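You operate a simulated robot arm through the tools that you are given. There is no shell and no other tool. Be economical: measure what you need, move in short steps, check, and stop when the job is done.

You are at the controls of a simulated two-armed robot. One attempt, no reset.

TASK
Open the wall bench drawer, put the purple cloth in the inside of the wall bench drawer and shut the drawer again. Put the green tab box on the top of the wall bench away on the top of the plywood bench. Stack the dark red cap that says "75" from the top of the wall bench on top of the dark red cap that says "26". Put the teal roll from the top of the orange bench on the top of the low shelf. Put two of the clear cans from the top of the orange bench on the top of the wall bench. Put the small grey housing marked "59" from the top of the orange bench on the top of the wall bench. Take the yellow cloth and leave it in the blue tray. Take the brown box marked "56" from the top of the plywood bench and leave it on the top of the steel drip plate. Take the white cap and put it on the orange card on the top of the dark chest. Do these in any order. Set down upright: clear can, brown box.

The check looks at the end state, three seconds after you hand in, the way a careful person would. Anything else that was tipped, shoved, dropped, spilled or broken makes it a failure. Lids that push on must go on centred and level and be pressed home; caps that screw on are set level and turned clockwise until they are tight. Flat cloth is picked up by pressing the open fingertips on it (5 to 10 N) and closing them slowly along it; thin cloth reads only 2 to 8 mm in the jaws.

THE ROBOT
Two 6-joint arms with two-finger grippers on one trunk, on a base that drives. Base frame: it is fixed to the floor where the robot stands at the start and does not move with it; the origin is under the middle of the robot, x ahead of it, y to its left, z up; the surface under the hand at the start is at about z = 900. Lengths are in mm, angles in rad, forces in N, time in s.
The left shoulder is at the start at [30, 178, 1088], the right one opposite. With the tool pointing down near the work surface each hand reaches from about 460 to 840 mm from the robot's upright axis, wherever it stands, measured 20 degrees to its own side. Places, roughly: blue tray (30x19x6 cm) [-10300, 1600, 900]; brown box [-10500, 1750, 1000]; clear can [1500, 750, 750]; dark red cap [750, 0, 1000]; green tab box [750, -250, 1000]; inside of the wall bench drawer [800, -200, 700]; orange card [-11250, 2250, 1000]; purple cloth (7x11x4 cm) [-600, -2500, 900]; small grey housing [1500, 1000, 750]; teal roll (8x8x18 cm) [1200, 600, 900]; top of the low shelf (111x24 cm) [80, -1480, 960]; top of the plywood bench [-10300, 1500, 900]; top of the steel drip plate (24x17 cm) [-9780, 1240, 860]; top of the wall bench [800, -200, 900]; wall bench drawer [700, -100, 800]; white cap (4x4x3 cm) [-11100, 1800, 900]; yellow cloth (7x11x4 cm) [-10000, 1100, 900]. Payload 2.54 kg a hand.
Tool frame (each hand has its own): the origin (TCP) lies between the finger pads and is the grasp point; the fingertips stand 30 mm ahead of it; z points along the fingers, y is the line along which they close. The gripper opens to 116 mm. The gripper's body begins 95 mm behind the TCP.
Orientation is told as [roll, pitch, yaw] about the base's x, y, z axes, in that order, counted from this pose: with the fingers straight down and closing along the base's y, the tool's x points along the base's -x, its y along +y and its z along -z.

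THE INTERFACE
- The arms move only by the tool move_arm. It takes "left_series", "right_series" or both (then of equal length, played together; a hand with none holds still); each is a list of rows, each a list of 3 entries, a list of its own where there are three numbers: the shift along the tool's x, y, z in units of 30 mm (1.0 is 30 mm), then the turn, a rotation vector about the tool's x, y, z in units of 8 degrees (1.0 is 8 degrees), then the gripper command, from -1 (shut) to 1 (fully open), values between in proportion. In form: [[[dx, dy, dz], [wx, wy, wz], jaw], ...]. A call has 1 to 8 rows; each row shifts and turns the commanded pose from where the row before left it, along the tool's axes as they then stand. A call with a number of a shift or a turn outside -1 to 1 is refused whole. Each row takes 0.2 s and may step no farther than 50 mm and 0.15 rad from the row before; otherwise, or with a gripper value out of range, the whole call is refused. A pose out of reach is approached as far as the arm can. The call stops where the force on the tool passes 40 N (or 10 N more than at its start, if that is more) or the arm is blocked; 0.2 s more then pass. Each finger travels about 153 mm/s and halts on what it meets, pressing with about 38 N; the grip force reading is that of the motor and also rises with nothing between the fingers. The clock runs only during rows and for 0.2 s after the last one: add rows that do not move to give the fingers time. It gives the time, the measured TCP pose, the force on the tool (base axes), the opening and the grip force at its end, in the units of the frame above (readings bear some noise), with the torque about the TCP (base axes, N m) and any sound that the robot's microphone picked up, and new pictures: "show" is both (left out), scene, wrist or none (wrist: the cameras of the hands that moved).
- Cameras (640 x 400 px; columns grow to the right, rows downward): "scene" is now at [27.3, -27.4, 1794.3]; the picture's right is [-0.27, -0.96, 0.00], its down [-0.84, 0.23, -0.50] and it looks along [0.48, -0.13, -0.87] (base axes); focal length 286 px, centre (320, 200). "left" rides on the left gripper at [69, 15, -122] in its tool frame; the picture's right is [-0.21, 0.98, 0.00], its down [-0.83, -0.18, -0.53] and it looks along [-0.52, -0.11, 0.85] (tool axes); focal length 251 px, centre (320, 200). "right" rides on the right gripper at [69, -15, -122] in its tool frame; the picture's right is [0.21, 0.98, 0.00], its down [-0.83, 0.18, -0.53] and it looks along [-0.52, 0.11, 0.85] (tool axes); focal length 251 px, centre (320, 200). There is no depth. A picture from a camera that has moved, and an enlarged one, comes with that camera's place and axes in the base frame and with its lens. The place of the scene camera against the robot may be out by one fixed shift of up to 12 mm in any direction.
- slide_trunk(by): slides the trunk up (or, below 0, down) by that many mm; the arms and the scene camera ride with it, the base frame stays. It gives what a move gives, with no picture.
- drive_base(legs): drives the robot by 1 to 6 legs, each [ahead, left, turn to the left] in mm, mm and rad, along the robot's own axes; the way and the turn of a leg run together, so that a leg with both is an arc; at most 1500 mm and 3.142 rad a leg. The arms and the cameras ride along, it lands a little off, and it stops where it bumps. It gives what a move gives, and a new picture of the scene camera.
- turn_head(pan, tilt): turns the head with the scene camera to pan (to the left, within 2.496 rad either way) and tilt (down, from -0.506 to 1.204), counted from straight ahead of the robot. It gives what a move gives, and a new picture of the scene camera.
- enlarge(camera, box): a new picture of the part [left, top, right, bottom] of that camera's present view, enlarged. It takes no simulated time.
- sign_off(): hands the job in; it is judged then, once.

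Go step by step. Nothing tells you exact positions but the pictures and the camera data: compare them with the known pose of the tool, close in by small moves and look again before you grip or let go. The budget is 546 turns and 360 pictures, counting those below and the enlarged ones. Unless the task says otherwise, let go and move clear before handing in, and close with one line.

The tools are called after ">>>" by a JSON object that holds its "name" and its "arguments". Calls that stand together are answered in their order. move_arm: Moves the arms, as the interface text tells. Its arguments: {"type":"object","properties":{"left_series":{"type":"array","items":{"type":"array"}},"right_series":{"type":"array","items":{"type":"array"}},"show":{"type":"string","enum":["both","scene","wrist","none"]}},"required":[]} The other tools are called the same way: slide_trunk (by) slides the trunk up or down; drive_base (legs) drives the base; turn_head (pan, tilt) turns the head that bears the scene camera; enlarge (camera, box) takes an enlarged picture of a part of a camera's view; sign_off () hands the job in.

At the start:

```text
t: 0.0
left_tcp_pos: [531.3, 180.2, 1156.9]
left_tool_rot: [-0.001, 0.0, -0.001]
left_wrist_force: [-0.4, 0.2, 0.5]
left_wrist_torque: [-0.01, 0.03, 0.01]
left_opening: 115.7
left_gripper_force: 0.0
right_tcp_pos: [422.5, -281.2, 1159.1]
right_tool_rot: [-0.001, -0.002, 0.0]
right_wrist_force: [0.1, -1.0, 0.3]
right_wrist_torque: [0.01, -0.02, 0.01]
right_opening: 115.8
right_gripper_force: 0.1
trunk travel left (down, up): [-300.0, 240.0]
robot x, y, heading: [0.7, -1.2, -0.0]
head pan, tilt: [-0.271, 1.052]
```

scene: 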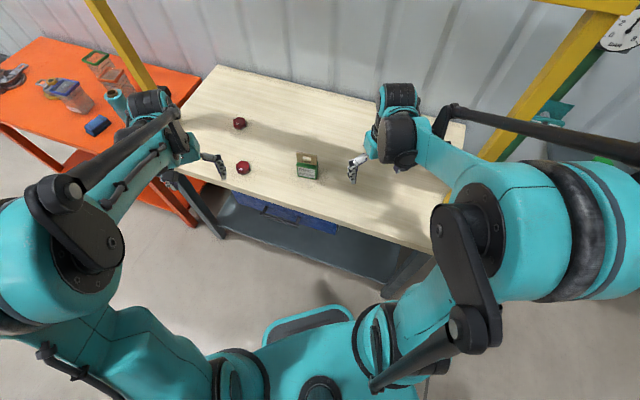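
right: 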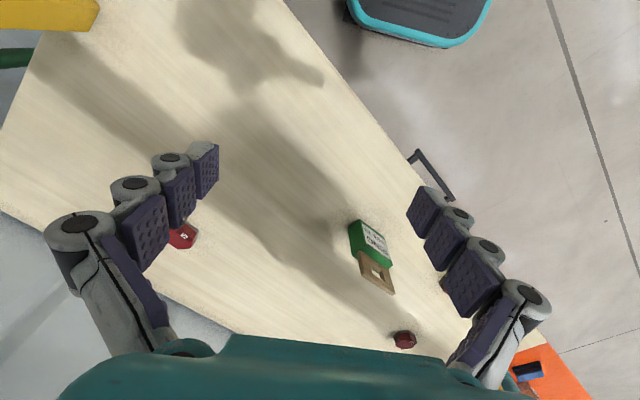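
left: 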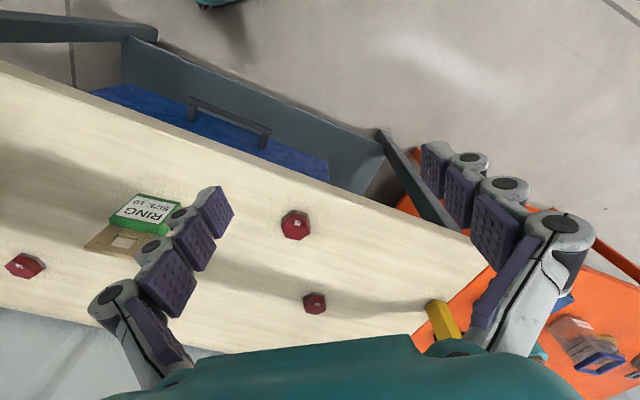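

I see the wall bench with the caps and the green tab box, and the orange bench to the left. I start by reading the labels.

>>> {"name": "enlarge", "arguments": {"camera": "scene", "box": [200, 90, 360, 190]}}

>>> {"name": "enlarge", "arguments": {"camera": "scene", "box": [0, 30, 160, 130]}}

>>> {"name": "enlarge", "arguments": {"camera": "left", "box": [0, 180, 340, 330]}}

```text
4.00 times, centred on (280, 140) of scene
camera zoom: at [27.3, -27.4, 1794.3], right [-0.27, -0.96, 0.0], down [-0.84, 0.23, -0.5], along [0.48, -0.13, -0.87], focal length 1145 px, centre (480, 440)
```

zoom: 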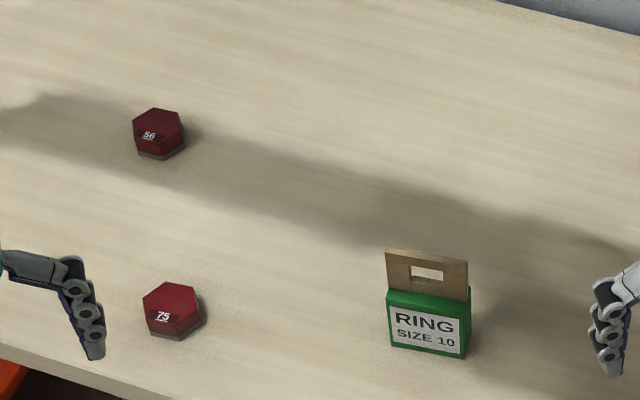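

```text
4.00 times, centred on (80, 80) of scene
camera zoom: at [27.3, -27.4, 1794.3], right [-0.27, -0.96, 0.0], down [-0.84, 0.23, -0.5], along [0.48, -0.13, -0.87], focal length 1145 px, centre (1280, 680)
```

zoom: 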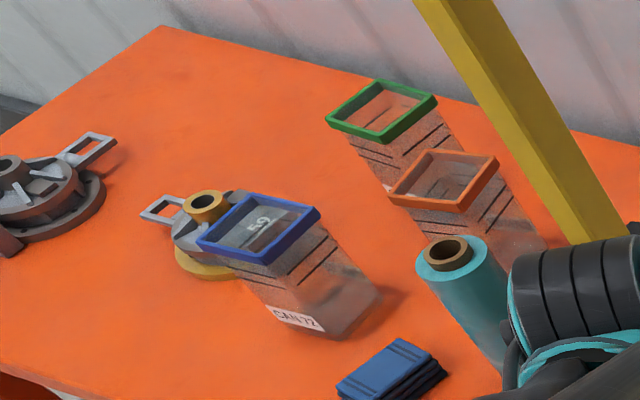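

```text
1.88 times, centred on (170, 255) of left
camera zoom: at [461.7, 195.9, 1280.1], right [0.21, 0.98, 0.0], down [0.83, -0.18, 0.53], along [0.52, -0.11, -0.85], focal length 473 px, centre (602, 96)
```

zoom: 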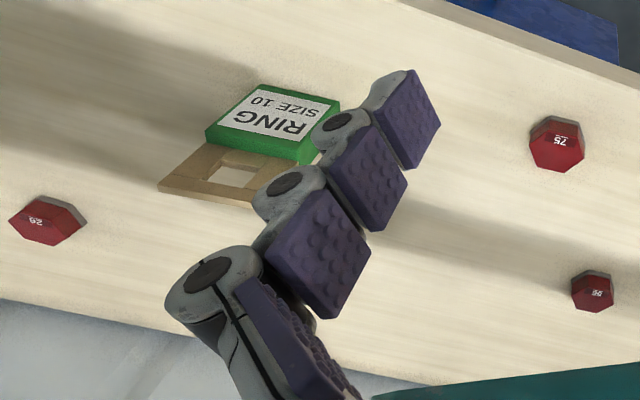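

The near caps are "75" at about (716,100) and "26" at about (703,-446), and the right hand can reach both. I bring the right hand over cap 75 and move the left hand out of the way.

>>> {"name": "move_arm", "arguments": {"right_series": [[[0, 0, 0], [0, 0, 0], 1], [[-0.75, 0.5, 0.2], [0, 0, 0], 1], [[-0.75, 1, 0.2], [0, 0, 0], 1], [[-0.75, 1, 0.2], [0, 0, 0], 1], [[-0.75, 1, 0.2], [0, 0, 0], 1], [[-0.75, 1, 0.2], [0, 0, 0], 1], [[-0.75, 1, 0.2], [0, 0, 0], 1], [[-0.75, 1, 0.2], [0, 0, 0], 1]], "left_series": [[[0.7, 0.8, 0], [0, 0, 0], 1], [[0.7, 0.8, 0], [0, 0, 0], 1], [[0.7, 0.8, 0], [0, 0, 0], 1], [[0.7, 0.8, 0], [0, 0, 0], 1], [[0.7, 0.8, 0], [0, 0, 0], 1], [[0, 0.8, 0], [0, 0, 0], 1], [[0, 0.8, 0], [0, 0, 0], 1], [[0, 0.8, 0], [0, 0, 0], 1]], "show": "none"}}

>>> {"name": "move_arm", "arguments": {"right_series": [[[-0.75, 1, 0.3], [0, 0, 0], 1], [[-0.75, 1, 0.3], [0, 0, 0], 1], [[-0.75, 1, 0.3], [0, 0, 0], 1], [[-0.75, 1, 0.3], [0, 0, 0], 1], [[-0.5, 1, 0.4], [0, 0, 0], 1], [[0, 0.7, 0.4], [0, 0, 0], 1]], "show": "both"}}

```text
t: 1.8
left_tcp_pos: [426.1, 373.8, 1155.5]
left_tool_rot: [-0.002, 0.003, 0.001]
left_wrist_force: [0.4, 0.5, -1.0]
left_wrist_torque: [-0.04, 0.03, 0.0]
left_opening: 116.2
left_gripper_force: 0.1
right_tcp_pos: [580.4, -83.3, 1117.7]
right_tool_rot: [-0.001, 0.002, 0.0]
right_wrist_force: [0.2, 1.4, 0.1]
right_wrist_torque: [-0.03, 0.03, -0.04]
right_opening: 116.2
right_gripper_force: 0.1
trunk travel left (down, up): [-300.0, 240.0]
robot x, y, heading: [-0.2, 0.0, 0.001]
head pan, tilt: [-0.271, 1.052]
```

```text
t: 3.2
left_tcp_pos: [426.2, 373.2, 1157.0]
left_tool_rot: [-0.001, 0.0, -0.001]
left_wrist_force: [0.3, 0.3, 1.1]
left_wrist_torque: [-0.04, 0.0, 0.0]
left_opening: 116.0
left_gripper_force: 0.1
right_tcp_pos: [684.0, 87.5, 1055.5]
right_tool_rot: [0.0, -0.001, 0.0]
right_wrist_force: [-0.4, 0.0, -0.4]
right_wrist_torque: [-0.01, -0.03, -0.01]
right_opening: 115.9
right_gripper_force: 0.0
trunk travel left (down, up): [-300.0, 240.0]
robot x, y, heading: [0.5, -1.9, -0.004]
head pan, tilt: [-0.271, 1.052]
camera scene: at [27.6, -26.2, 1794.3], right [-0.27, -0.96, 0.0], down [-0.84, 0.23, -0.5], along [0.48, -0.13, -0.87], focal length 286 px, centre (320, 200)
camera right: at [615.4, 72.7, 1179.2], right [-0.21, 0.98, 0.0], down [0.83, 0.18, 0.53], along [0.52, 0.11, -0.85], focal length 251 px, centre (320, 200)
```

scene: 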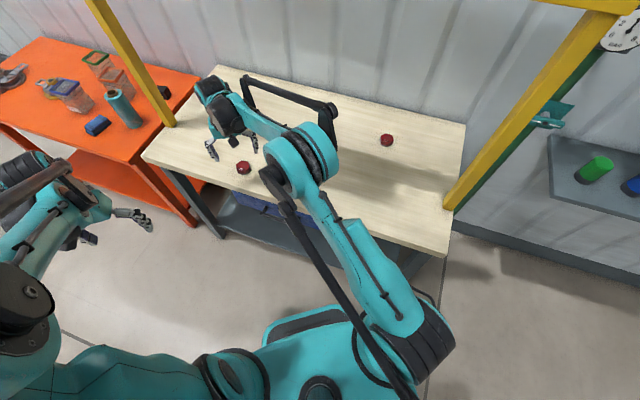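
right: 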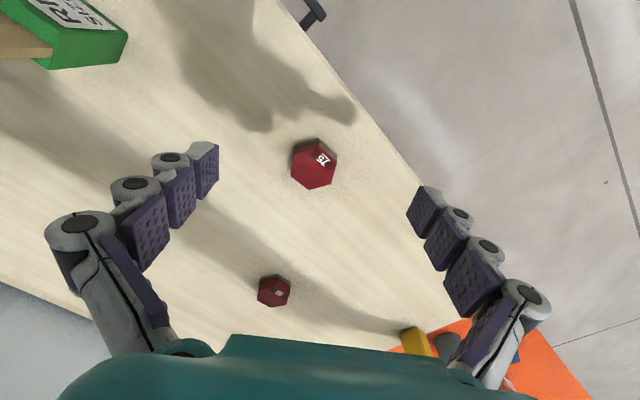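

>>> {"name": "enlarge", "arguments": {"camera": "right", "box": [274, 138, 354, 188]}}

>>> {"name": "enlarge", "arguments": {"camera": "scene", "box": [340, 115, 436, 175]}}

```text
8.00 times, centred on (314, 163) of right
camera zoom: at [615.4, 72.7, 1179.2], right [-0.21, 0.98, 0.0], down [0.83, 0.18, 0.53], along [0.52, 0.11, -0.85], focal length 2012 px, centre (368, 496)
```

zoom: 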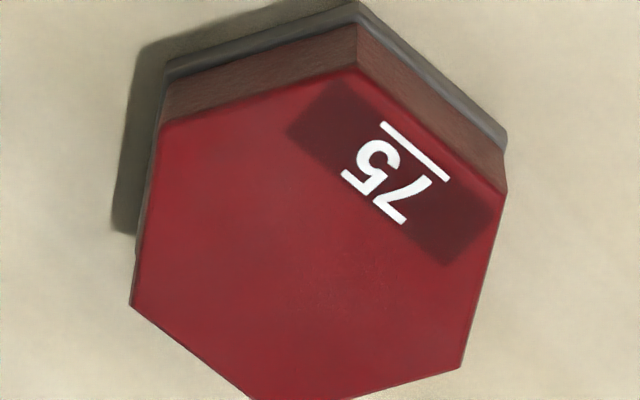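

```text
6.67 times, centred on (388, 145) of scene
camera zoom: at [27.6, -26.2, 1794.3], right [-0.27, -0.96, 0.0], down [-0.84, 0.23, -0.5], along [0.48, -0.13, -0.87], focal length 1908 px, centre (-133, 567)
```

zoom: 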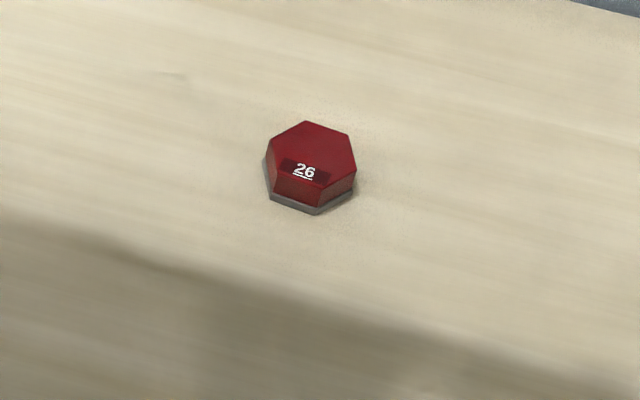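

Cap 75 is centred at about (730,90) with flats facing ±y and a width of about 47 mm. I descend over it and check.

>>> {"name": "move_arm", "arguments": {"right_series": [[[-0.8, 0.07, 0.8], [0, 0, 0], 1], [[-0.75, 0, 0.8], [0, 0, 0], 1], [[0, 0, 0.8], [0, 0, 0], 1], [[0, 0, 0.7], [0, 0, 0], 1], [[0, 0, 0.5], [0, 0, 0], 1]], "show": "wrist"}}

```text
t: 4.4
left_tcp_pos: [425.4, 371.1, 1157.1]
left_tool_rot: [0.0, -0.001, 0.001]
left_wrist_force: [-0.1, 0.3, -0.1]
left_wrist_torque: [0.02, 0.03, -0.01]
left_opening: 116.0
left_gripper_force: 0.0
right_tcp_pos: [730.8, 87.5, 947.7]
right_tool_rot: [0.0, 0.0, -0.001]
right_wrist_force: [0.4, 0.2, -0.3]
right_wrist_torque: [0.02, 0.0, -0.04]
right_opening: 116.0
right_gripper_force: 0.0
trunk travel left (down, up): [-300.0, 240.0]
robot x, y, heading: [-1.2, -0.0, -0.0]
head pan, tilt: [-0.271, 1.052]
camera right: at [662.3, 72.2, 1071.7], right [-0.21, 0.98, 0.0], down [0.83, 0.18, 0.53], along [0.52, 0.11, -0.85], focal length 251 px, centre (320, 200)
```

right: 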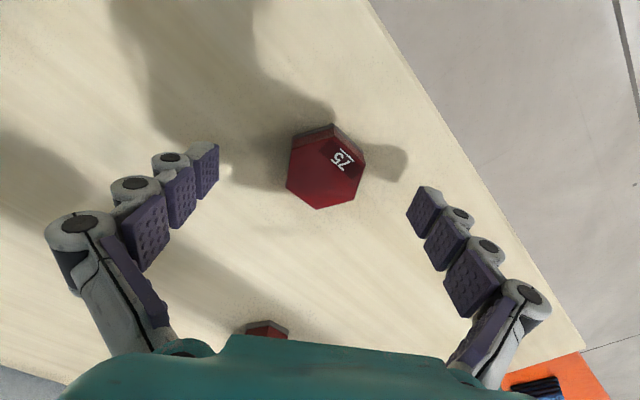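

>>> {"name": "move_arm", "arguments": {"right_series": [[[0, 0.07, 0.4], [0, 0, 0], 1], [[0, 0, 0], [0, 0, 0], 0.2], [[0, 0, 0], [0, 0, 0], -0.3], [[0, 0, 0], [0, 0, 0], -0.5], [[0, 0, 0], [0, 0, 0], -0.5]], "show": "wrist"}}

```text
t: 5.6
left_tcp_pos: [425.9, 372.3, 1156.0]
left_tool_rot: [0.0, 0.001, -0.001]
left_wrist_force: [0.7, 0.2, 0.1]
left_wrist_torque: [0.03, 0.02, 0.0]
left_opening: 116.0
left_gripper_force: 0.1
right_tcp_pos: [730.2, 89.7, 935.6]
right_tool_rot: [0.0, 0.001, -0.001]
right_wrist_force: [-1.3, 1.4, 2.3]
right_wrist_torque: [0.13, 0.08, 0.06]
right_opening: 48.1
right_gripper_force: 38.3
trunk travel left (down, up): [-300.0, 240.0]
robot x, y, heading: [3.8, -1.8, 0.001]
head pan, tilt: [-0.271, 1.052]
camera right: at [661.9, 74.7, 1060.1], right [-0.21, 0.98, 0.0], down [0.83, 0.18, 0.53], along [0.52, 0.11, -0.85], focal length 251 px, centre (320, 200)
```

right: 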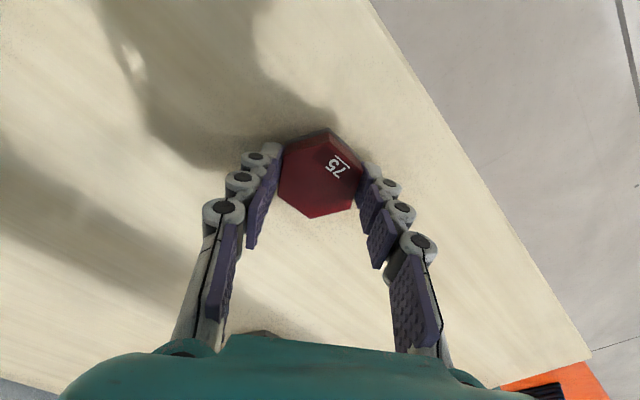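

Cap 75 is gripped at 48 mm. I lift it and carry it across to cap 26, above the green box.

>>> {"name": "move_arm", "arguments": {"right_series": [[[0, 0, -0.5], [0, 0, 0], -0.5], [[0, 0, -1], [0, 0, 0], -0.5], [[0, 0, -1], [0, 0, 0], -0.5], [[0, 0, -1], [0, 0, 0], -0.5], [[0, 0, -1], [0, 0, 0], -0.5], [[0, -1, -1], [0, 0, 0], -0.5], [[0, -1, -1], [0, 0, 0], -0.5], [[0, -1, -0.5], [0, 0, 0], -0.5]], "show": "none"}}

>>> {"name": "move_arm", "arguments": {"right_series": [[[0.2, -1, 0], [0, 0, 0], -0.5], [[0.2, -1, 0], [0, 0, 0], -0.5], [[0.2, -1, 0], [0, 0, 0], -0.5], [[0.2, -1, 0], [0, 0, 0], -0.5], [[0.2, -1, 0], [0, 0, 0], -0.5], [[0.2, -1, 0], [0, 0, 0], -0.5], [[0.2, -1, 0], [0, 0, 0], -0.5], [[0.2, -1, 0], [0, 0, 0], -0.5]], "show": "none"}}

>>> {"name": "move_arm", "arguments": {"right_series": [[[0, -1, 0], [0, 0, 0], -0.5], [[0, -1, 0], [0, 0, 0], -0.5], [[0, -1, 0], [0, 0, 0], -0.5], [[0, -1, 0.5], [0, 0, 0], -0.5], [[0, -1, 0.8], [0, 0, 0], -0.5], [[0, -1, 0.8], [0, 0, 0], -0.5], [[0, -0.5, 0.8], [0, 0, 0], -0.5]], "show": "wrist"}}

```text
t: 7.4
left_tcp_pos: [424.7, 371.1, 1156.7]
left_tool_rot: [0.002, 0.0, 0.0]
left_wrist_force: [0.4, -0.7, -0.5]
left_wrist_torque: [0.0, 0.01, 0.02]
left_opening: 115.8
left_gripper_force: 0.1
right_tcp_pos: [730.1, -2.1, 1145.5]
right_tool_rot: [0.002, 0.0, 0.002]
right_wrist_force: [-0.1, -0.3, -2.2]
right_wrist_torque: [0.02, 0.03, 0.0]
right_opening: 48.3
right_gripper_force: 38.0
trunk travel left (down, up): [-300.0, 240.0]
robot x, y, heading: [-0.2, -2.5, -0.001]
head pan, tilt: [-0.271, 1.052]
```

```text
t: 9.2
left_tcp_pos: [425.6, 371.8, 1157.6]
left_tool_rot: [0.0, -0.001, 0.002]
left_wrist_force: [-0.4, -0.6, -0.4]
left_wrist_torque: [0.06, -0.03, -0.01]
left_opening: 115.8
left_gripper_force: 0.0
right_tcp_pos: [683.4, -242.8, 1145.9]
right_tool_rot: [0.001, 0.0, 0.001]
right_wrist_force: [-0.8, -0.4, -2.0]
right_wrist_torque: [0.06, 0.03, 0.0]
right_opening: 48.5
right_gripper_force: 37.1
trunk travel left (down, up): [-300.0, 240.0]
robot x, y, heading: [0.6, -2.9, 0.002]
head pan, tilt: [-0.271, 1.052]
```

```text
t: 10.8
left_tcp_pos: [426.4, 371.4, 1156.1]
left_tool_rot: [0.0, 0.001, -0.001]
left_wrist_force: [0.0, -0.2, -0.6]
left_wrist_torque: [0.01, 0.04, 0.01]
left_opening: 116.0
left_gripper_force: 0.0
right_tcp_pos: [685.3, -437.0, 1060.3]
right_tool_rot: [0.0, -0.001, -0.001]
right_wrist_force: [1.2, 0.4, -3.4]
right_wrist_torque: [-0.01, 0.0, 0.01]
right_opening: 48.6
right_gripper_force: 38.1
trunk travel left (down, up): [-300.0, 240.0]
robot x, y, heading: [-1.2, 0.3, 0.002]
head pan, tilt: [-0.271, 1.052]
camera right: at [616.2, -451.8, 1183.4], right [-0.21, 0.98, 0.0], down [0.83, 0.18, 0.53], along [0.52, 0.11, -0.85], focal length 251 px, centre (320, 200)
```

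right: 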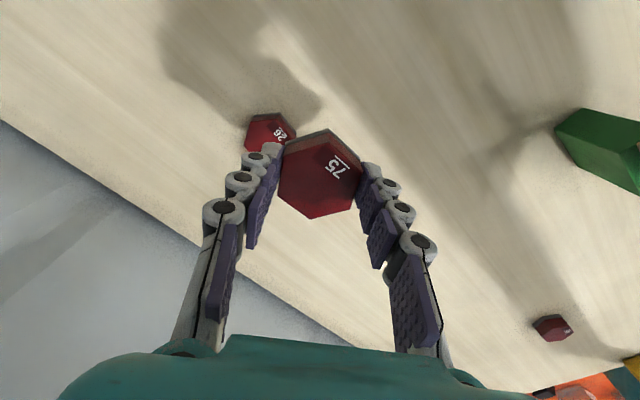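

>>> {"name": "enlarge", "arguments": {"camera": "right", "box": [235, 100, 315, 150]}}

```text
8.00 times, centred on (275, 125) of right
camera zoom: at [616.2, -451.8, 1183.4], right [-0.21, 0.98, 0.0], down [0.83, 0.18, 0.53], along [0.52, 0.11, -0.85], focal length 2012 px, centre (680, 800)
```

zoom: 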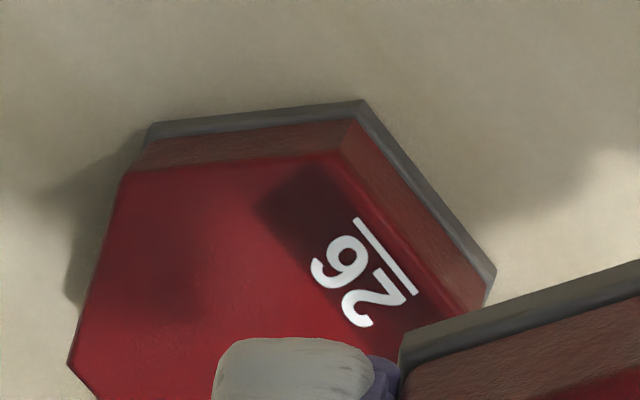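

Cap 26 is centred at about (716,-486), turned about -12° relative to cap 75. I move over it, align the yaw and look again.

>>> {"name": "move_arm", "arguments": {"right_series": [[[-0.51, -0.825, 0], [0, 0, 0], -0.5], [[-0.51, -0.825, 0], [0, 0, 0], -0.5], [[0, 0, 0.5], [0, 0, 0.75], -0.5], [[0, 0, 0.5], [0, 0, 0.75], -0.5], [[0, 0, 0.3], [0, 0, 0], -0.5]], "show": "both"}}

>>> {"name": "enlarge", "arguments": {"camera": "scene", "box": [340, 100, 436, 160]}}

>>> {"name": "enlarge", "arguments": {"camera": "right", "box": [240, 90, 400, 240]}}

```text
t: 12.0
left_tcp_pos: [426.4, 371.9, 1157.2]
left_tool_rot: [-0.001, 0.001, 0.001]
left_wrist_force: [0.1, 0.6, 0.4]
left_wrist_torque: [0.01, -0.01, -0.01]
left_opening: 116.2
left_gripper_force: 0.0
right_tcp_pos: [714.6, -485.6, 1021.2]
right_tool_rot: [-0.001, 0.001, -0.212]
right_wrist_force: [-0.1, 0.0, -2.4]
right_wrist_torque: [-0.01, -0.01, 0.01]
right_opening: 48.5
right_gripper_force: 38.6
trunk travel left (down, up): [-300.0, 240.0]
robot x, y, heading: [-2.8, 0.4, 0.0]
head pan, tilt: [-0.271, 1.052]
camera scene: at [27.7, -27.4, 1794.3], right [-0.27, -0.96, 0.0], down [-0.84, 0.23, -0.5], along [0.48, -0.13, -0.87], focal length 286 px, centre (320, 200)
camera right: at [644.2, -485.6, 1144.6], right [-0.01, 1.0, 0.0], down [0.85, 0.0, 0.53], along [0.53, 0.0, -0.85], focal length 251 px, centre (320, 200)
```

scene: 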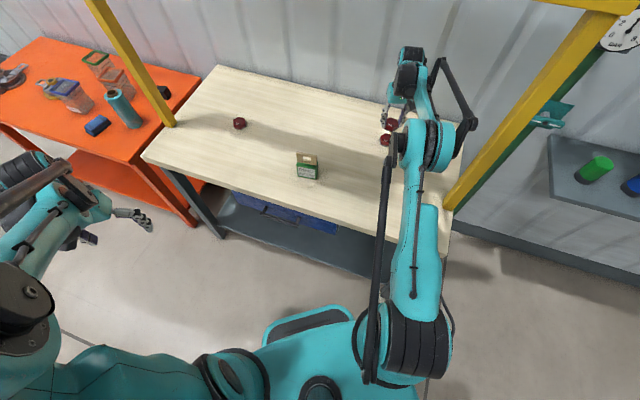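
right: 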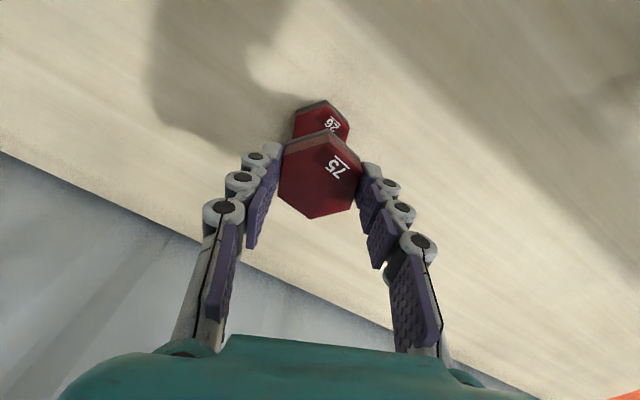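

```text
6.67 times, centred on (388, 130) of scene
camera zoom: at [27.7, -27.4, 1794.3], right [-0.27, -0.96, 0.0], down [-0.84, 0.23, -0.5], along [0.48, -0.13, -0.87], focal length 1908 px, centre (-133, 667)
```

zoom: 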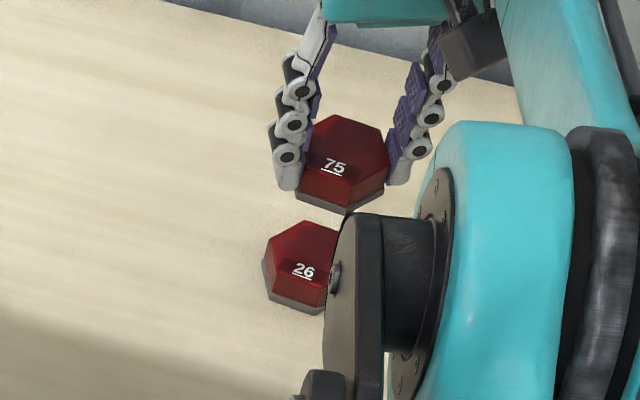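

```text
2.67 times, centred on (320, 165) of right
camera zoom: at [644.2, -485.6, 1144.6], right [-0.01, 1.0, 0.0], down [0.85, 0.0, 0.53], along [0.53, 0.0, -0.85], focal length 670 px, centre (320, 293)
```

zoom: 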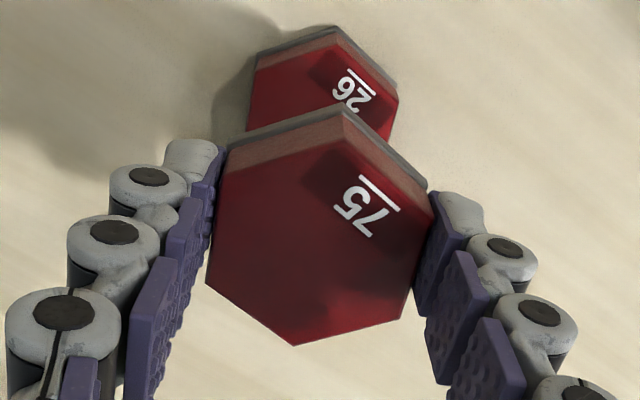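

The alignment is within 2 mm. I lower the cap.

>>> {"name": "move_arm", "arguments": {"right_series": [[[0.05, 0, 0.9], [0, 0, 0], -0.5], [[0, 0, 0.8], [0, 0, 0], -0.5], [[0, 0, 0.13], [0, 0, 0], -0.5], [[0, 0, 0], [0, 0, 0], -0.5]], "show": "wrist"}}

>>> {"name": "enlarge", "arguments": {"camera": "right", "box": [240, 90, 400, 240]}}

```text
t: 13.0
left_tcp_pos: [426.8, 372.1, 1156.0]
left_tool_rot: [0.001, 0.001, 0.0]
left_wrist_force: [0.2, 1.0, -0.4]
left_wrist_torque: [-0.02, -0.01, -0.01]
left_opening: 115.9
left_gripper_force: 0.0
right_tcp_pos: [712.7, -486.1, 967.8]
right_tool_rot: [0.0, -0.001, -0.21]
right_wrist_force: [-0.2, 0.1, -3.8]
right_wrist_torque: [-0.01, 0.03, -0.02]
right_opening: 48.4
right_gripper_force: 38.3
trunk travel left (down, up): [-300.0, 240.0]
robot x, y, heading: [1.4, -0.3, 0.003]
head pan, tilt: [-0.271, 1.052]
camera right: at [643.5, -486.2, 1089.6], right [-0.01, 1.0, 0.0], down [0.85, 0.01, 0.53], along [0.53, 0.0, -0.85], focal length 251 px, centre (320, 200)
```

right: 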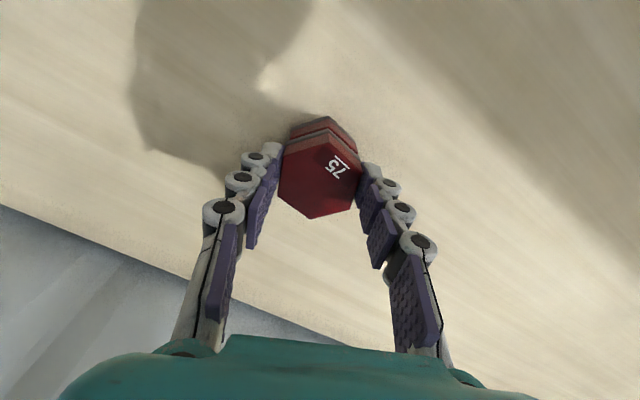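

```text
2.67 times, centred on (320, 165) of right
camera zoom: at [643.5, -486.2, 1089.6], right [-0.01, 1.0, 0.0], down [0.85, 0.01, 0.53], along [0.53, 0.0, -0.85], focal length 670 px, centre (320, 293)
```

zoom: 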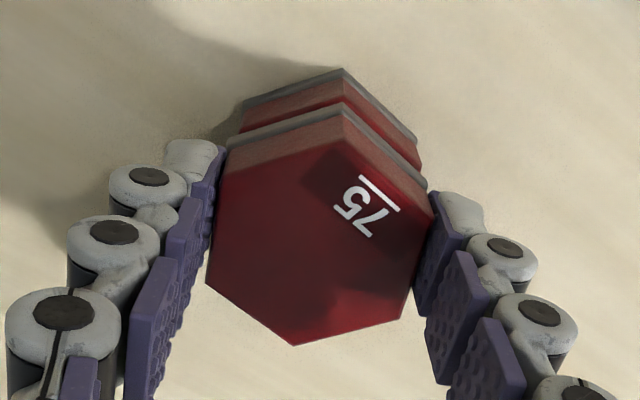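

>>> {"name": "move_arm", "arguments": {"right_series": [[[0, 0, 0.1], [0, 0, 0], -0.5], [[0, 0, 0.08], [0, 0, 0], -0.5], [[0, 0, 0.05], [0, 0, 0], -0.5], [[0, 0, 0], [0, 0, 0], -0.5]], "show": "none"}}

```text
t: 14.0
left_tcp_pos: [425.3, 372.5, 1155.5]
left_tool_rot: [0.0, -0.001, -0.001]
left_wrist_force: [0.2, 0.5, -0.8]
left_wrist_torque: [0.04, 0.03, 0.01]
left_opening: 116.0
left_gripper_force: 0.1
right_tcp_pos: [713.9, -483.9, 960.8]
right_tool_rot: [-0.001, -0.003, -0.209]
right_wrist_force: [3.7, -3.4, 9.1]
right_wrist_torque: [-0.1, -0.14, 0.01]
right_opening: 48.5
right_gripper_force: 38.1
trunk travel left (down, up): [-300.0, 240.0]
robot x, y, heading: [-0.2, -1.1, 0.005]
head pan, tilt: [-0.271, 1.052]
```

>>> {"name": "move_arm", "arguments": {"right_series": [[[0, 0, 0], [0, 0, 0], -0.1], [[0, 0, 0], [0, 0, 0], 0.3], [[0, 0, 0], [0, 0, 0], 0.6], [[0, 0, -0.4], [0, 0, 0], 0.6], [[0, 0, -1], [0, 0, 0], 0.6], [[0, 0, -1], [0, 0, 0], 0.6]], "show": "wrist"}}

>>> {"name": "enlarge", "arguments": {"camera": "right", "box": [240, 70, 400, 220]}}

```text
t: 15.4
left_tcp_pos: [424.7, 372.6, 1157.2]
left_tool_rot: [0.0, 0.0, 0.0]
left_wrist_force: [1.1, -0.1, 0.4]
left_wrist_torque: [-0.02, 0.01, 0.01]
left_opening: 116.2
left_gripper_force: 0.0
right_tcp_pos: [712.8, -485.6, 1033.8]
right_tool_rot: [0.0, 0.0, -0.208]
right_wrist_force: [-0.1, -0.7, 0.6]
right_wrist_torque: [-0.01, -0.02, 0.0]
right_opening: 93.0
right_gripper_force: 0.1
trunk travel left (down, up): [-300.0, 240.0]
robot x, y, heading: [-0.3, -0.0, -0.001]
head pan, tilt: [-0.271, 1.052]
camera right: at [642.4, -485.5, 1156.6], right [-0.01, 1.0, 0.0], down [0.85, 0.01, 0.53], along [0.53, 0.0, -0.85], focal length 251 px, centre (320, 200)
```

right: 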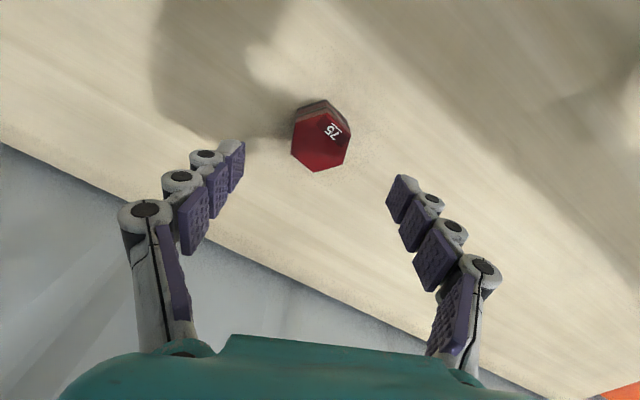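

```text
2.67 times, centred on (320, 145) of right
camera zoom: at [642.4, -485.5, 1156.6], right [-0.01, 1.0, 0.0], down [0.85, 0.01, 0.53], along [0.53, 0.0, -0.85], focal length 670 px, centre (320, 347)
```

zoom: 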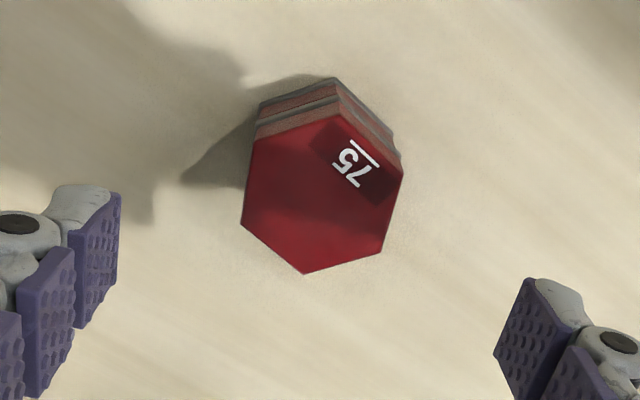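

Cap 75 is stacked level. I retract the right arm and turn the head to survey the orange bench.

>>> {"name": "move_arm", "arguments": {"right_series": [[[0, 0, -1], [0, 0, 0], 1], [[0.5, 0, -1], [0, 0, -0.75], 1], [[1, 0.5, -0.5], [0, 0, -0.75], 1], [[1, 0.5, 0], [0, 0, 0], 1], [[1, 0.5, 0], [0, 0, 0], 1], [[1, 0.5, 0], [0, 0, 0], 1], [[1, 0.5, 0], [0, 0, 0], 1], [[1, 0.5, 0], [0, 0, 0], 1]], "show": "none"}}

>>> {"name": "turn_head", "arguments": {"pan": 0.6, "tilt": 0.7}}

>>> {"name": "turn_head", "arguments": {"pan": -1.2, "tilt": 0.5}}

```text
t: 17.2
left_tcp_pos: [425.7, 372.2, 1156.2]
left_tool_rot: [0.001, -0.001, 0.002]
left_wrist_force: [0.1, 0.0, -0.6]
left_wrist_torque: [-0.02, -0.04, 0.01]
left_opening: 116.2
left_gripper_force: 0.1
right_tcp_pos: [519.2, -386.8, 1107.3]
right_tool_rot: [0.001, -0.002, 0.002]
right_wrist_force: [0.0, -0.3, -0.3]
right_wrist_torque: [0.02, -0.04, -0.01]
right_opening: 115.9
right_gripper_force: 0.2
trunk travel left (down, up): [-300.0, 240.0]
robot x, y, heading: [-0.2, 1.6, -0.0]
head pan, tilt: [-0.271, 1.052]
```

```text
t: 18.4
left_tcp_pos: [425.0, 372.1, 1156.9]
left_tool_rot: [0.0, 0.0, 0.001]
left_wrist_force: [-0.2, 0.5, 0.2]
left_wrist_torque: [0.01, 0.04, 0.04]
left_opening: 116.2
left_gripper_force: 0.1
right_tcp_pos: [520.3, -388.5, 1105.1]
right_tool_rot: [0.001, 0.0, 0.0]
right_wrist_force: [-0.3, -1.0, 0.1]
right_wrist_torque: [0.0, 0.02, 0.01]
right_opening: 116.0
right_gripper_force: 0.1
trunk travel left (down, up): [-300.0, 240.0]
robot x, y, heading: [-0.8, 0.4, 0.0]
head pan, tilt: [0.6, 0.7]
camera scene: at [33.8, 38.2, 1821.2], right [0.56, -0.83, 0.0], down [-0.53, -0.36, -0.76], along [0.63, 0.43, -0.64], focal length 286 px, centre (320, 200)
```

scene: 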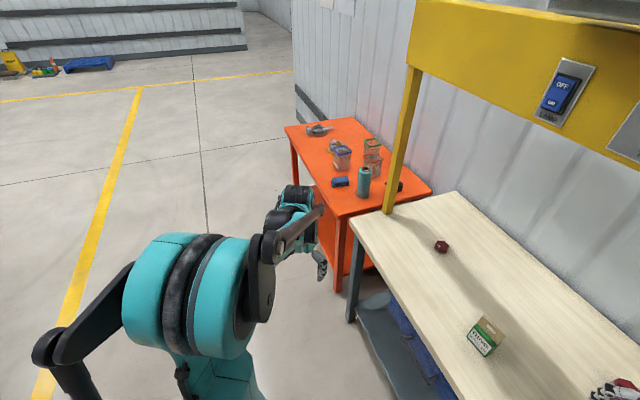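

```text
t: 20.2
left_tcp_pos: [424.8, 371.9, 1156.8]
left_tool_rot: [-0.002, 0.0, 0.0]
left_wrist_force: [-0.2, 0.3, -0.1]
left_wrist_torque: [0.0, -0.02, -0.01]
left_opening: 116.1
left_gripper_force: 0.0
right_tcp_pos: [520.4, -387.4, 1106.6]
right_tool_rot: [-0.001, 0.0, 0.001]
right_wrist_force: [1.0, -0.4, 0.3]
right_wrist_torque: [0.02, 0.02, 0.03]
right_opening: 115.9
right_gripper_force: 0.0
trunk travel left (down, up): [-300.0, 240.0]
robot x, y, heading: [0.5, 0.8, -0.003]
head pan, tilt: [-1.201, 0.499]
camera scene: at [-3.6, -94.4, 1838.9], right [-0.93, -0.36, 0.0], down [-0.17, 0.45, -0.88], along [0.32, -0.82, -0.48], focal length 286 px, centre (320, 200)
```

scene: 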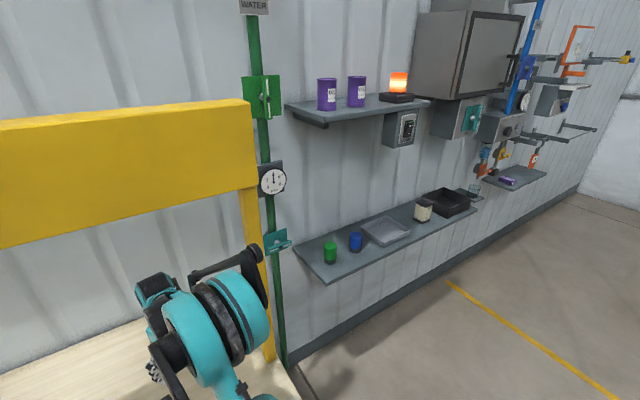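

>>> {"name": "enlarge", "arguments": {"camera": "scene", "box": [280, 130, 560, 300]}}

>>> {"name": "turn_head", "arguments": {"pan": 2.3, "tilt": 0.15}}

>>> {"name": "turn_head", "arguments": {"pan": -2.4, "tilt": 0.15}}

```text
2.29 times, centred on (420, 215) of scene
camera zoom: at [-3.6, -94.4, 1838.9], right [-0.93, -0.36, 0.0], down [-0.17, 0.45, -0.88], along [0.32, -0.82, -0.48], focal length 654 px, centre (91, 166)
```

zoom: 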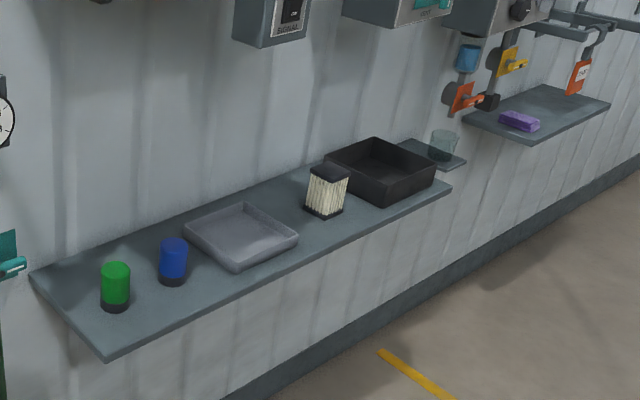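

```text
t: 23.1
left_tcp_pos: [425.5, 372.3, 1156.2]
left_tool_rot: [0.0, 0.001, 0.001]
left_wrist_force: [0.7, -0.4, 0.4]
left_wrist_torque: [0.02, -0.03, 0.0]
left_opening: 115.9
left_gripper_force: 0.0
right_tcp_pos: [520.5, -388.5, 1106.6]
right_tool_rot: [0.001, 0.001, -0.001]
right_wrist_force: [0.7, -0.2, -1.5]
right_wrist_torque: [0.02, 0.0, -0.01]
right_opening: 116.0
right_gripper_force: 0.1
trunk travel left (down, up): [-300.0, 240.0]
robot x, y, heading: [2.0, 0.1, -0.0]
head pan, tilt: [2.3, 0.15]
camera scene: at [-98.4, 59.5, 1871.3], right [0.75, 0.67, 0.0], down [0.1, -0.11, -0.99], along [-0.66, 0.74, -0.15], focal length 286 px, centre (320, 200)
```

scene: 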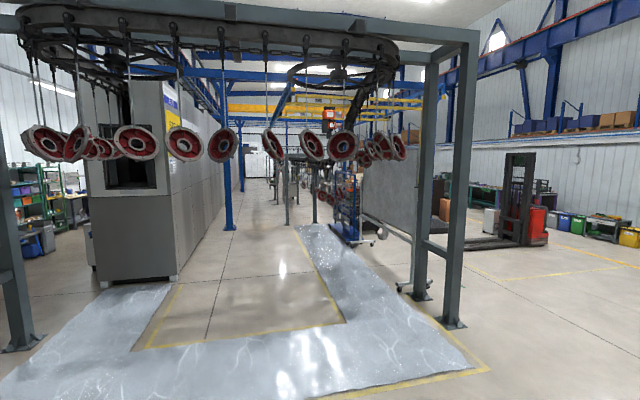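

```text
t: 26.8
left_tcp_pos: [425.7, 372.5, 1156.3]
left_tool_rot: [0.0, 0.0, 0.0]
left_wrist_force: [-0.1, -0.4, -1.1]
left_wrist_torque: [0.0, -0.02, 0.03]
left_opening: 116.1
left_gripper_force: 0.0
right_tcp_pos: [519.8, -387.4, 1106.6]
right_tool_rot: [-0.001, -0.001, 0.0]
right_wrist_force: [-0.2, -0.2, 0.3]
right_wrist_torque: [0.02, -0.01, -0.02]
right_opening: 115.6
right_gripper_force: 0.1
trunk travel left (down, up): [-300.0, 240.0]
robot x, y, heading: [2.7, 3.6, 0.001]
head pan, tilt: [-2.4, 0.15]
camera scene: at [-104.9, -72.3, 1871.3], right [-0.68, 0.74, 0.0], down [0.11, 0.1, -0.99], along [-0.73, -0.67, -0.15], focal length 286 px, centre (320, 200)
```

scene: 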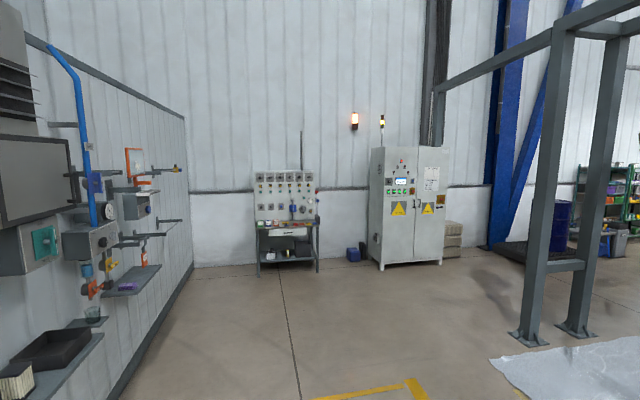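

The bench run is yawed about -36.5°. I retract the right hand, turn square to the benches and shift left to face the orange bench.

>>> {"name": "move_arm", "arguments": {"right_series": [[[0.8, 0.8, -0.5], [0, 0, 0], 1], [[0.8, 0.8, -0.5], [0, 0, 0], 1], [[0.8, 0.8, -0.5], [0, 0, 0], 1], [[0.8, 0.8, 0], [0, 0, 0], 1]], "show": "none"}}

>>> {"name": "turn_head", "arguments": {"pan": 0.0, "tilt": 0.9}}

>>> {"name": "drive_base", "arguments": {"legs": [[0, 0, -0.637], [0, 700, 0]]}}

```text
t: 27.8
left_tcp_pos: [424.4, 372.1, 1155.9]
left_tool_rot: [-0.001, -0.002, 0.001]
left_wrist_force: [0.4, -0.2, -0.3]
left_wrist_torque: [-0.02, -0.03, -0.01]
left_opening: 116.1
left_gripper_force: 0.0
right_tcp_pos: [421.3, -290.7, 1153.6]
right_tool_rot: [0.0, 0.0, 0.001]
right_wrist_force: [0.3, 0.5, 0.8]
right_wrist_torque: [0.0, -0.01, 0.0]
right_opening: 115.7
right_gripper_force: 0.1
trunk travel left (down, up): [-300.0, 240.0]
robot x, y, heading: [-0.6, 3.7, -0.002]
head pan, tilt: [-2.4, 0.15]
```

```text
t: 30.0
left_tcp_pos: [425.2, 372.5, 1157.1]
left_tool_rot: [0.0, 0.0, 0.001]
left_wrist_force: [-0.1, -0.4, 0.2]
left_wrist_torque: [0.0, -0.01, 0.04]
left_opening: 115.9
left_gripper_force: 0.0
right_tcp_pos: [423.1, -292.9, 1153.3]
right_tool_rot: [0.001, -0.001, 0.0]
right_wrist_force: [0.2, 0.2, -0.2]
right_wrist_torque: [-0.04, 0.01, 0.07]
right_opening: 115.9
right_gripper_force: 0.0
trunk travel left (down, up): [-300.0, 240.0]
robot x, y, heading: [1.9, -0.8, -0.001]
head pan, tilt: [0.0, 0.901]
camera scene: at [38.9, -9.6, 1805.0], right [0.0, -1.0, 0.0], down [-0.78, 0.0, -0.62], along [0.62, 0.0, -0.78], focal length 286 px, centre (320, 200)
```

scene: 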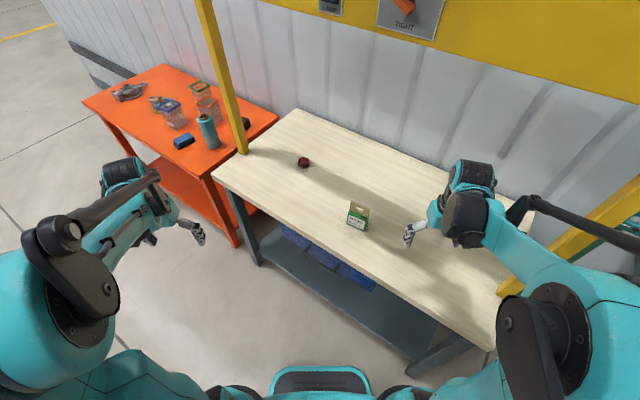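

```text
t: 35.6
left_tcp_pos: [981.7, 598.2, 1156.3]
left_tool_rot: [-0.001, 0.0, -0.645]
left_wrist_force: [1.0, -0.8, -0.2]
left_wrist_torque: [0.01, -0.01, -0.02]
left_opening: 116.1
left_gripper_force: 0.0
right_tcp_pos: [579.8, 67.7, 1152.6]
right_tool_rot: [0.0, -0.001, -0.645]
right_wrist_force: [0.0, 0.4, 0.2]
right_wrist_torque: [-0.01, 0.0, -0.02]
right_opening: 115.9
right_gripper_force: 0.1
trunk travel left (down, up): [-300.0, 240.0]
robot x, y, heading: [418.8, 557.0, -0.645]
head pan, tilt: [0.0, 0.901]
camera scene: at [447.6, 518.2, 1805.0], right [-0.6, -0.8, 0.0], down [-0.63, 0.47, -0.62], along [0.5, -0.37, -0.78], focal length 286 px, centre (320, 200)
```

scene: 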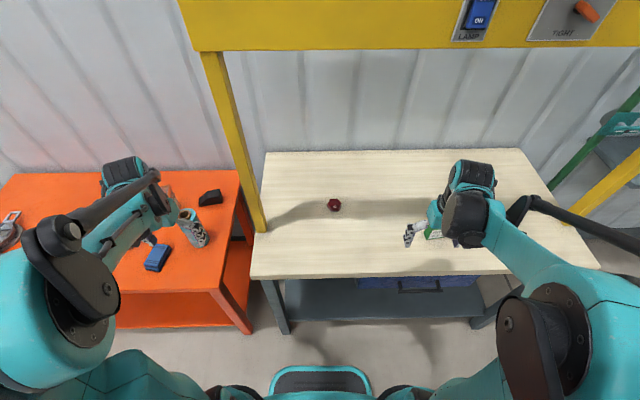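

>>> {"name": "drive_base", "arguments": {"legs": [[0, 600, 0.01]]}}

>>> {"name": "enlarge", "arguments": {"camera": "scene", "box": [160, 100, 480, 300]}}

```text
t: 39.0
left_tcp_pos: [1331.1, 1084.8, 1157.1]
left_tool_rot: [0.0, 0.001, -0.624]
left_wrist_force: [0.5, -0.2, -0.1]
left_wrist_torque: [0.0, 0.02, 0.0]
left_opening: 116.1
left_gripper_force: 0.2
right_tcp_pos: [940.1, 547.8, 1153.7]
right_tool_rot: [0.0, 0.001, -0.625]
right_wrist_force: [0.6, 0.6, -0.1]
right_wrist_torque: [-0.04, -0.02, 0.02]
right_opening: 116.1
right_gripper_force: 0.1
trunk travel left (down, up): [-300.0, 240.0]
robot x, y, heading: [769.4, 1032.2, -0.624]
head pan, tilt: [0.0, 0.901]
camera scene: at [798.8, 995.5, 1805.0], right [-0.58, -0.81, 0.0], down [-0.64, 0.46, -0.62], along [0.5, -0.36, -0.78], focal length 286 px, centre (320, 200)
```

scene: 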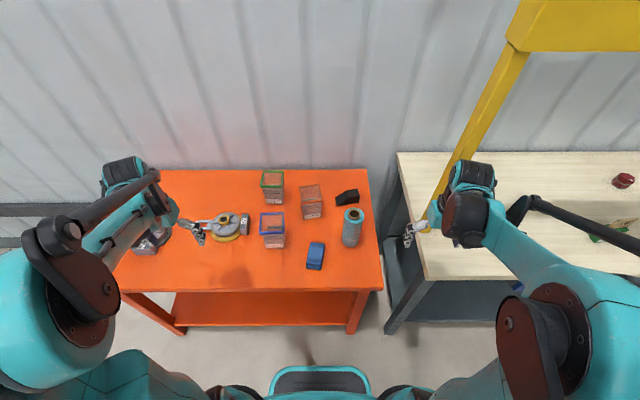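

```text
2.00 times, centred on (320, 200) of scene
camera zoom: at [798.8, 995.5, 1805.0], right [-0.58, -0.81, 0.0], down [-0.64, 0.46, -0.62], along [0.5, -0.36, -0.78], focal length 572 px, centre (320, 200)
```

zoom: 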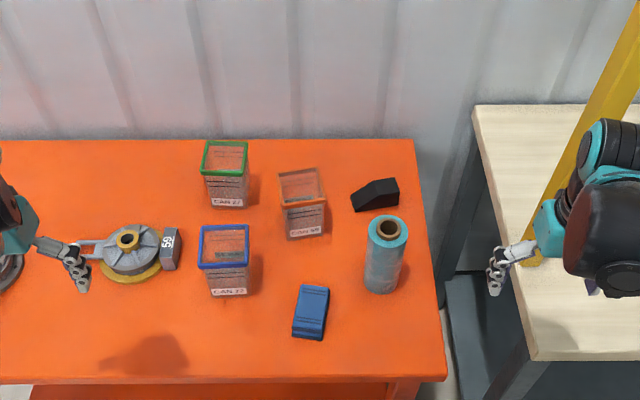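

I see blue can 72, the orange-rimmed can, green can 27, the roll and housing 59 on the orange bench (top at z≈795). I drive 50 mm closer and bring the right hand over the orange-rimmed can.

>>> {"name": "drive_base", "arguments": {"legs": [[50, 0, 0]]}}

>>> {"name": "move_arm", "arguments": {"right_series": [[[-0.5, 1, 0.1], [0, 0, 0], 1], [[-0.76, 0.95, 0.2], [0, 0, 0], 1], [[-0.76, 0.95, 0.2], [0, 0, 0], 1], [[-0.76, 0.95, 0.2], [0, 0, 0], 1], [[-0.76, 0.95, 0.2], [0, 0, 0], 1], [[-0.76, 0.95, 0.2], [0, 0, 0], 1], [[-0.76, 0.95, 0.2], [0, 0, 0], 1], [[-0.76, 0.95, 0.2], [0, 0, 0], 1]], "show": "none"}}

>>> {"name": "move_arm", "arguments": {"right_series": [[[-0.76, 0.95, 0.2], [0, 0, 0], 1], [[-0.76, 0.95, 0.2], [0, 0, 0], 1], [[-0.76, 0.7, 0.2], [0, 0, 0], 1]], "show": "both"}}

```text
t: 39.9
left_tcp_pos: [1372.2, 1053.2, 1156.4]
left_tool_rot: [-0.001, 0.001, -0.625]
left_wrist_force: [0.2, 0.7, -0.9]
left_wrist_torque: [0.05, 0.05, -0.02]
left_opening: 116.0
left_gripper_force: 0.1
right_tcp_pos: [980.8, 517.7, 1151.5]
right_tool_rot: [0.001, 0.001, -0.626]
right_wrist_force: [1.0, -1.0, -0.2]
right_wrist_torque: [0.03, 0.09, -0.01]
right_opening: 116.0
right_gripper_force: 0.1
trunk travel left (down, up): [-300.0, 240.0]
robot x, y, heading: [809.3, 999.1, -0.627]
head pan, tilt: [0.0, 0.901]
camera scene: at [839.7, 965.1, 1805.0], right [-0.59, -0.81, 0.0], down [-0.64, 0.46, -0.62], along [0.5, -0.36, -0.78], focal length 286 px, centre (320, 200)
```

scene: 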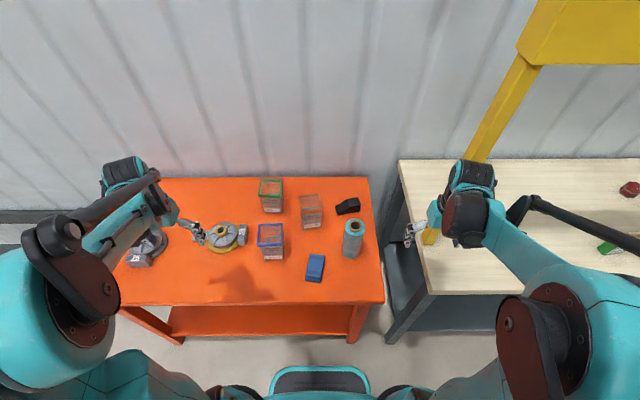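

```text
t: 41.7
left_tcp_pos: [1372.0, 1055.0, 1155.8]
left_tool_rot: [0.0, 0.001, -0.627]
left_wrist_force: [0.4, 0.4, -1.3]
left_wrist_torque: [-0.04, 0.02, 0.03]
left_opening: 115.8
left_gripper_force: 0.1
right_tcp_pos: [1258.2, 604.3, 1105.5]
right_tool_rot: [-0.002, 0.001, -0.627]
right_wrist_force: [-0.3, -0.1, -0.1]
right_wrist_torque: [0.01, 0.03, 0.01]
right_opening: 115.8
right_gripper_force: 0.2
trunk travel left (down, up): [-300.0, 240.0]
robot x, y, heading: [809.4, 1003.5, -0.624]
head pan, tilt: [0.0, 0.901]
```

```text
t: 42.5
left_tcp_pos: [1372.4, 1054.6, 1154.6]
left_tool_rot: [0.0, 0.003, -0.625]
left_wrist_force: [-1.2, -0.8, 0.0]
left_wrist_torque: [0.02, 0.04, -0.02]
left_opening: 116.0
left_gripper_force: 0.0
right_tcp_pos: [1357.5, 625.5, 1089.3]
right_tool_rot: [0.0, 0.003, -0.626]
right_wrist_force: [-0.5, 0.5, -0.8]
right_wrist_torque: [-0.02, 0.01, 0.03]
right_opening: 116.1
right_gripper_force: 0.1
trunk travel left (down, up): [-300.0, 240.0]
robot x, y, heading: [810.3, 1006.7, -0.62]
head pan, tilt: [0.0, 0.901]
camera scene: at [840.4, 966.0, 1805.0], right [-0.59, -0.81, 0.0], down [-0.64, 0.46, -0.62], along [0.5, -0.36, -0.78], focal length 286 px, centre (320, 200)
camera right: at [1294.5, 654.7, 1212.6], right [0.4, 0.92, 0.0], down [0.78, -0.34, 0.53], along [0.49, -0.21, -0.85], focal length 251 px, centre (320, 200)
```

scene: 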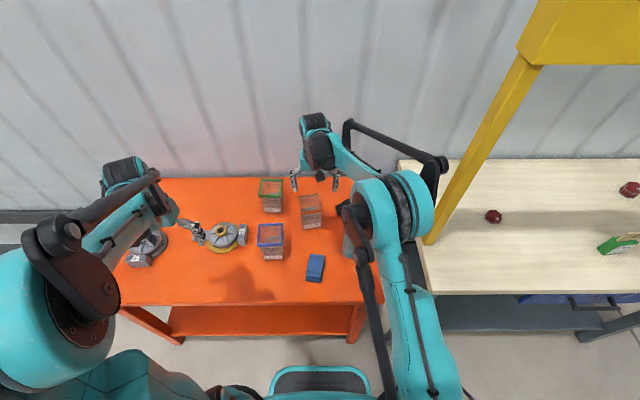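
right: 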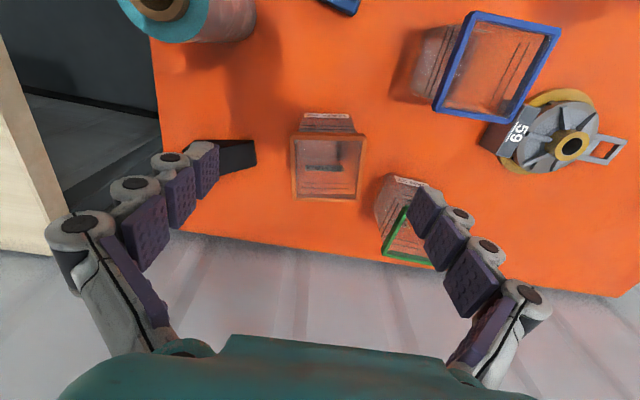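

>>> {"name": "move_arm", "arguments": {"right_series": [[[-0.72, 0.28, 0.8], [0, 0, 0], 1], [[-0.72, 0.28, 0.8], [0, 0, 0], 1], [[-0.71, 0.27, 0.8], [0, 0, 0], 1], [[0, 0, 0.8], [0, 0, -0.8], 1], [[0, 0, 0.5], [0, 0, -0.73], 1]], "show": "wrist"}}

```text
t: 43.7
left_tcp_pos: [1370.8, 1054.7, 1155.8]
left_tool_rot: [-0.001, -0.002, -0.625]
left_wrist_force: [0.6, -0.3, 0.2]
left_wrist_torque: [0.0, 0.01, -0.01]
left_opening: 115.9
left_gripper_force: 0.1
right_tcp_pos: [1425.5, 607.7, 978.4]
right_tool_rot: [0.0, 0.0, -0.411]
right_wrist_force: [0.0, -0.1, -0.4]
right_wrist_torque: [0.0, 0.02, 0.01]
right_opening: 115.9
right_gripper_force: 0.1
trunk travel left (down, up): [-300.0, 240.0]
robot x, y, heading: [807.3, 1005.3, -0.626]
head pan, tilt: [0.0, 0.901]
camera right: at [1355.7, 620.8, 1102.4], right [0.19, 0.98, 0.0], down [0.83, -0.16, 0.53], along [0.52, -0.1, -0.85], focal length 251 px, centre (320, 200)
```

right: 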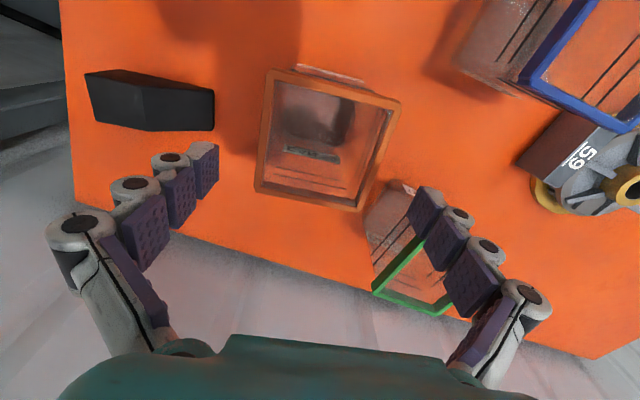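

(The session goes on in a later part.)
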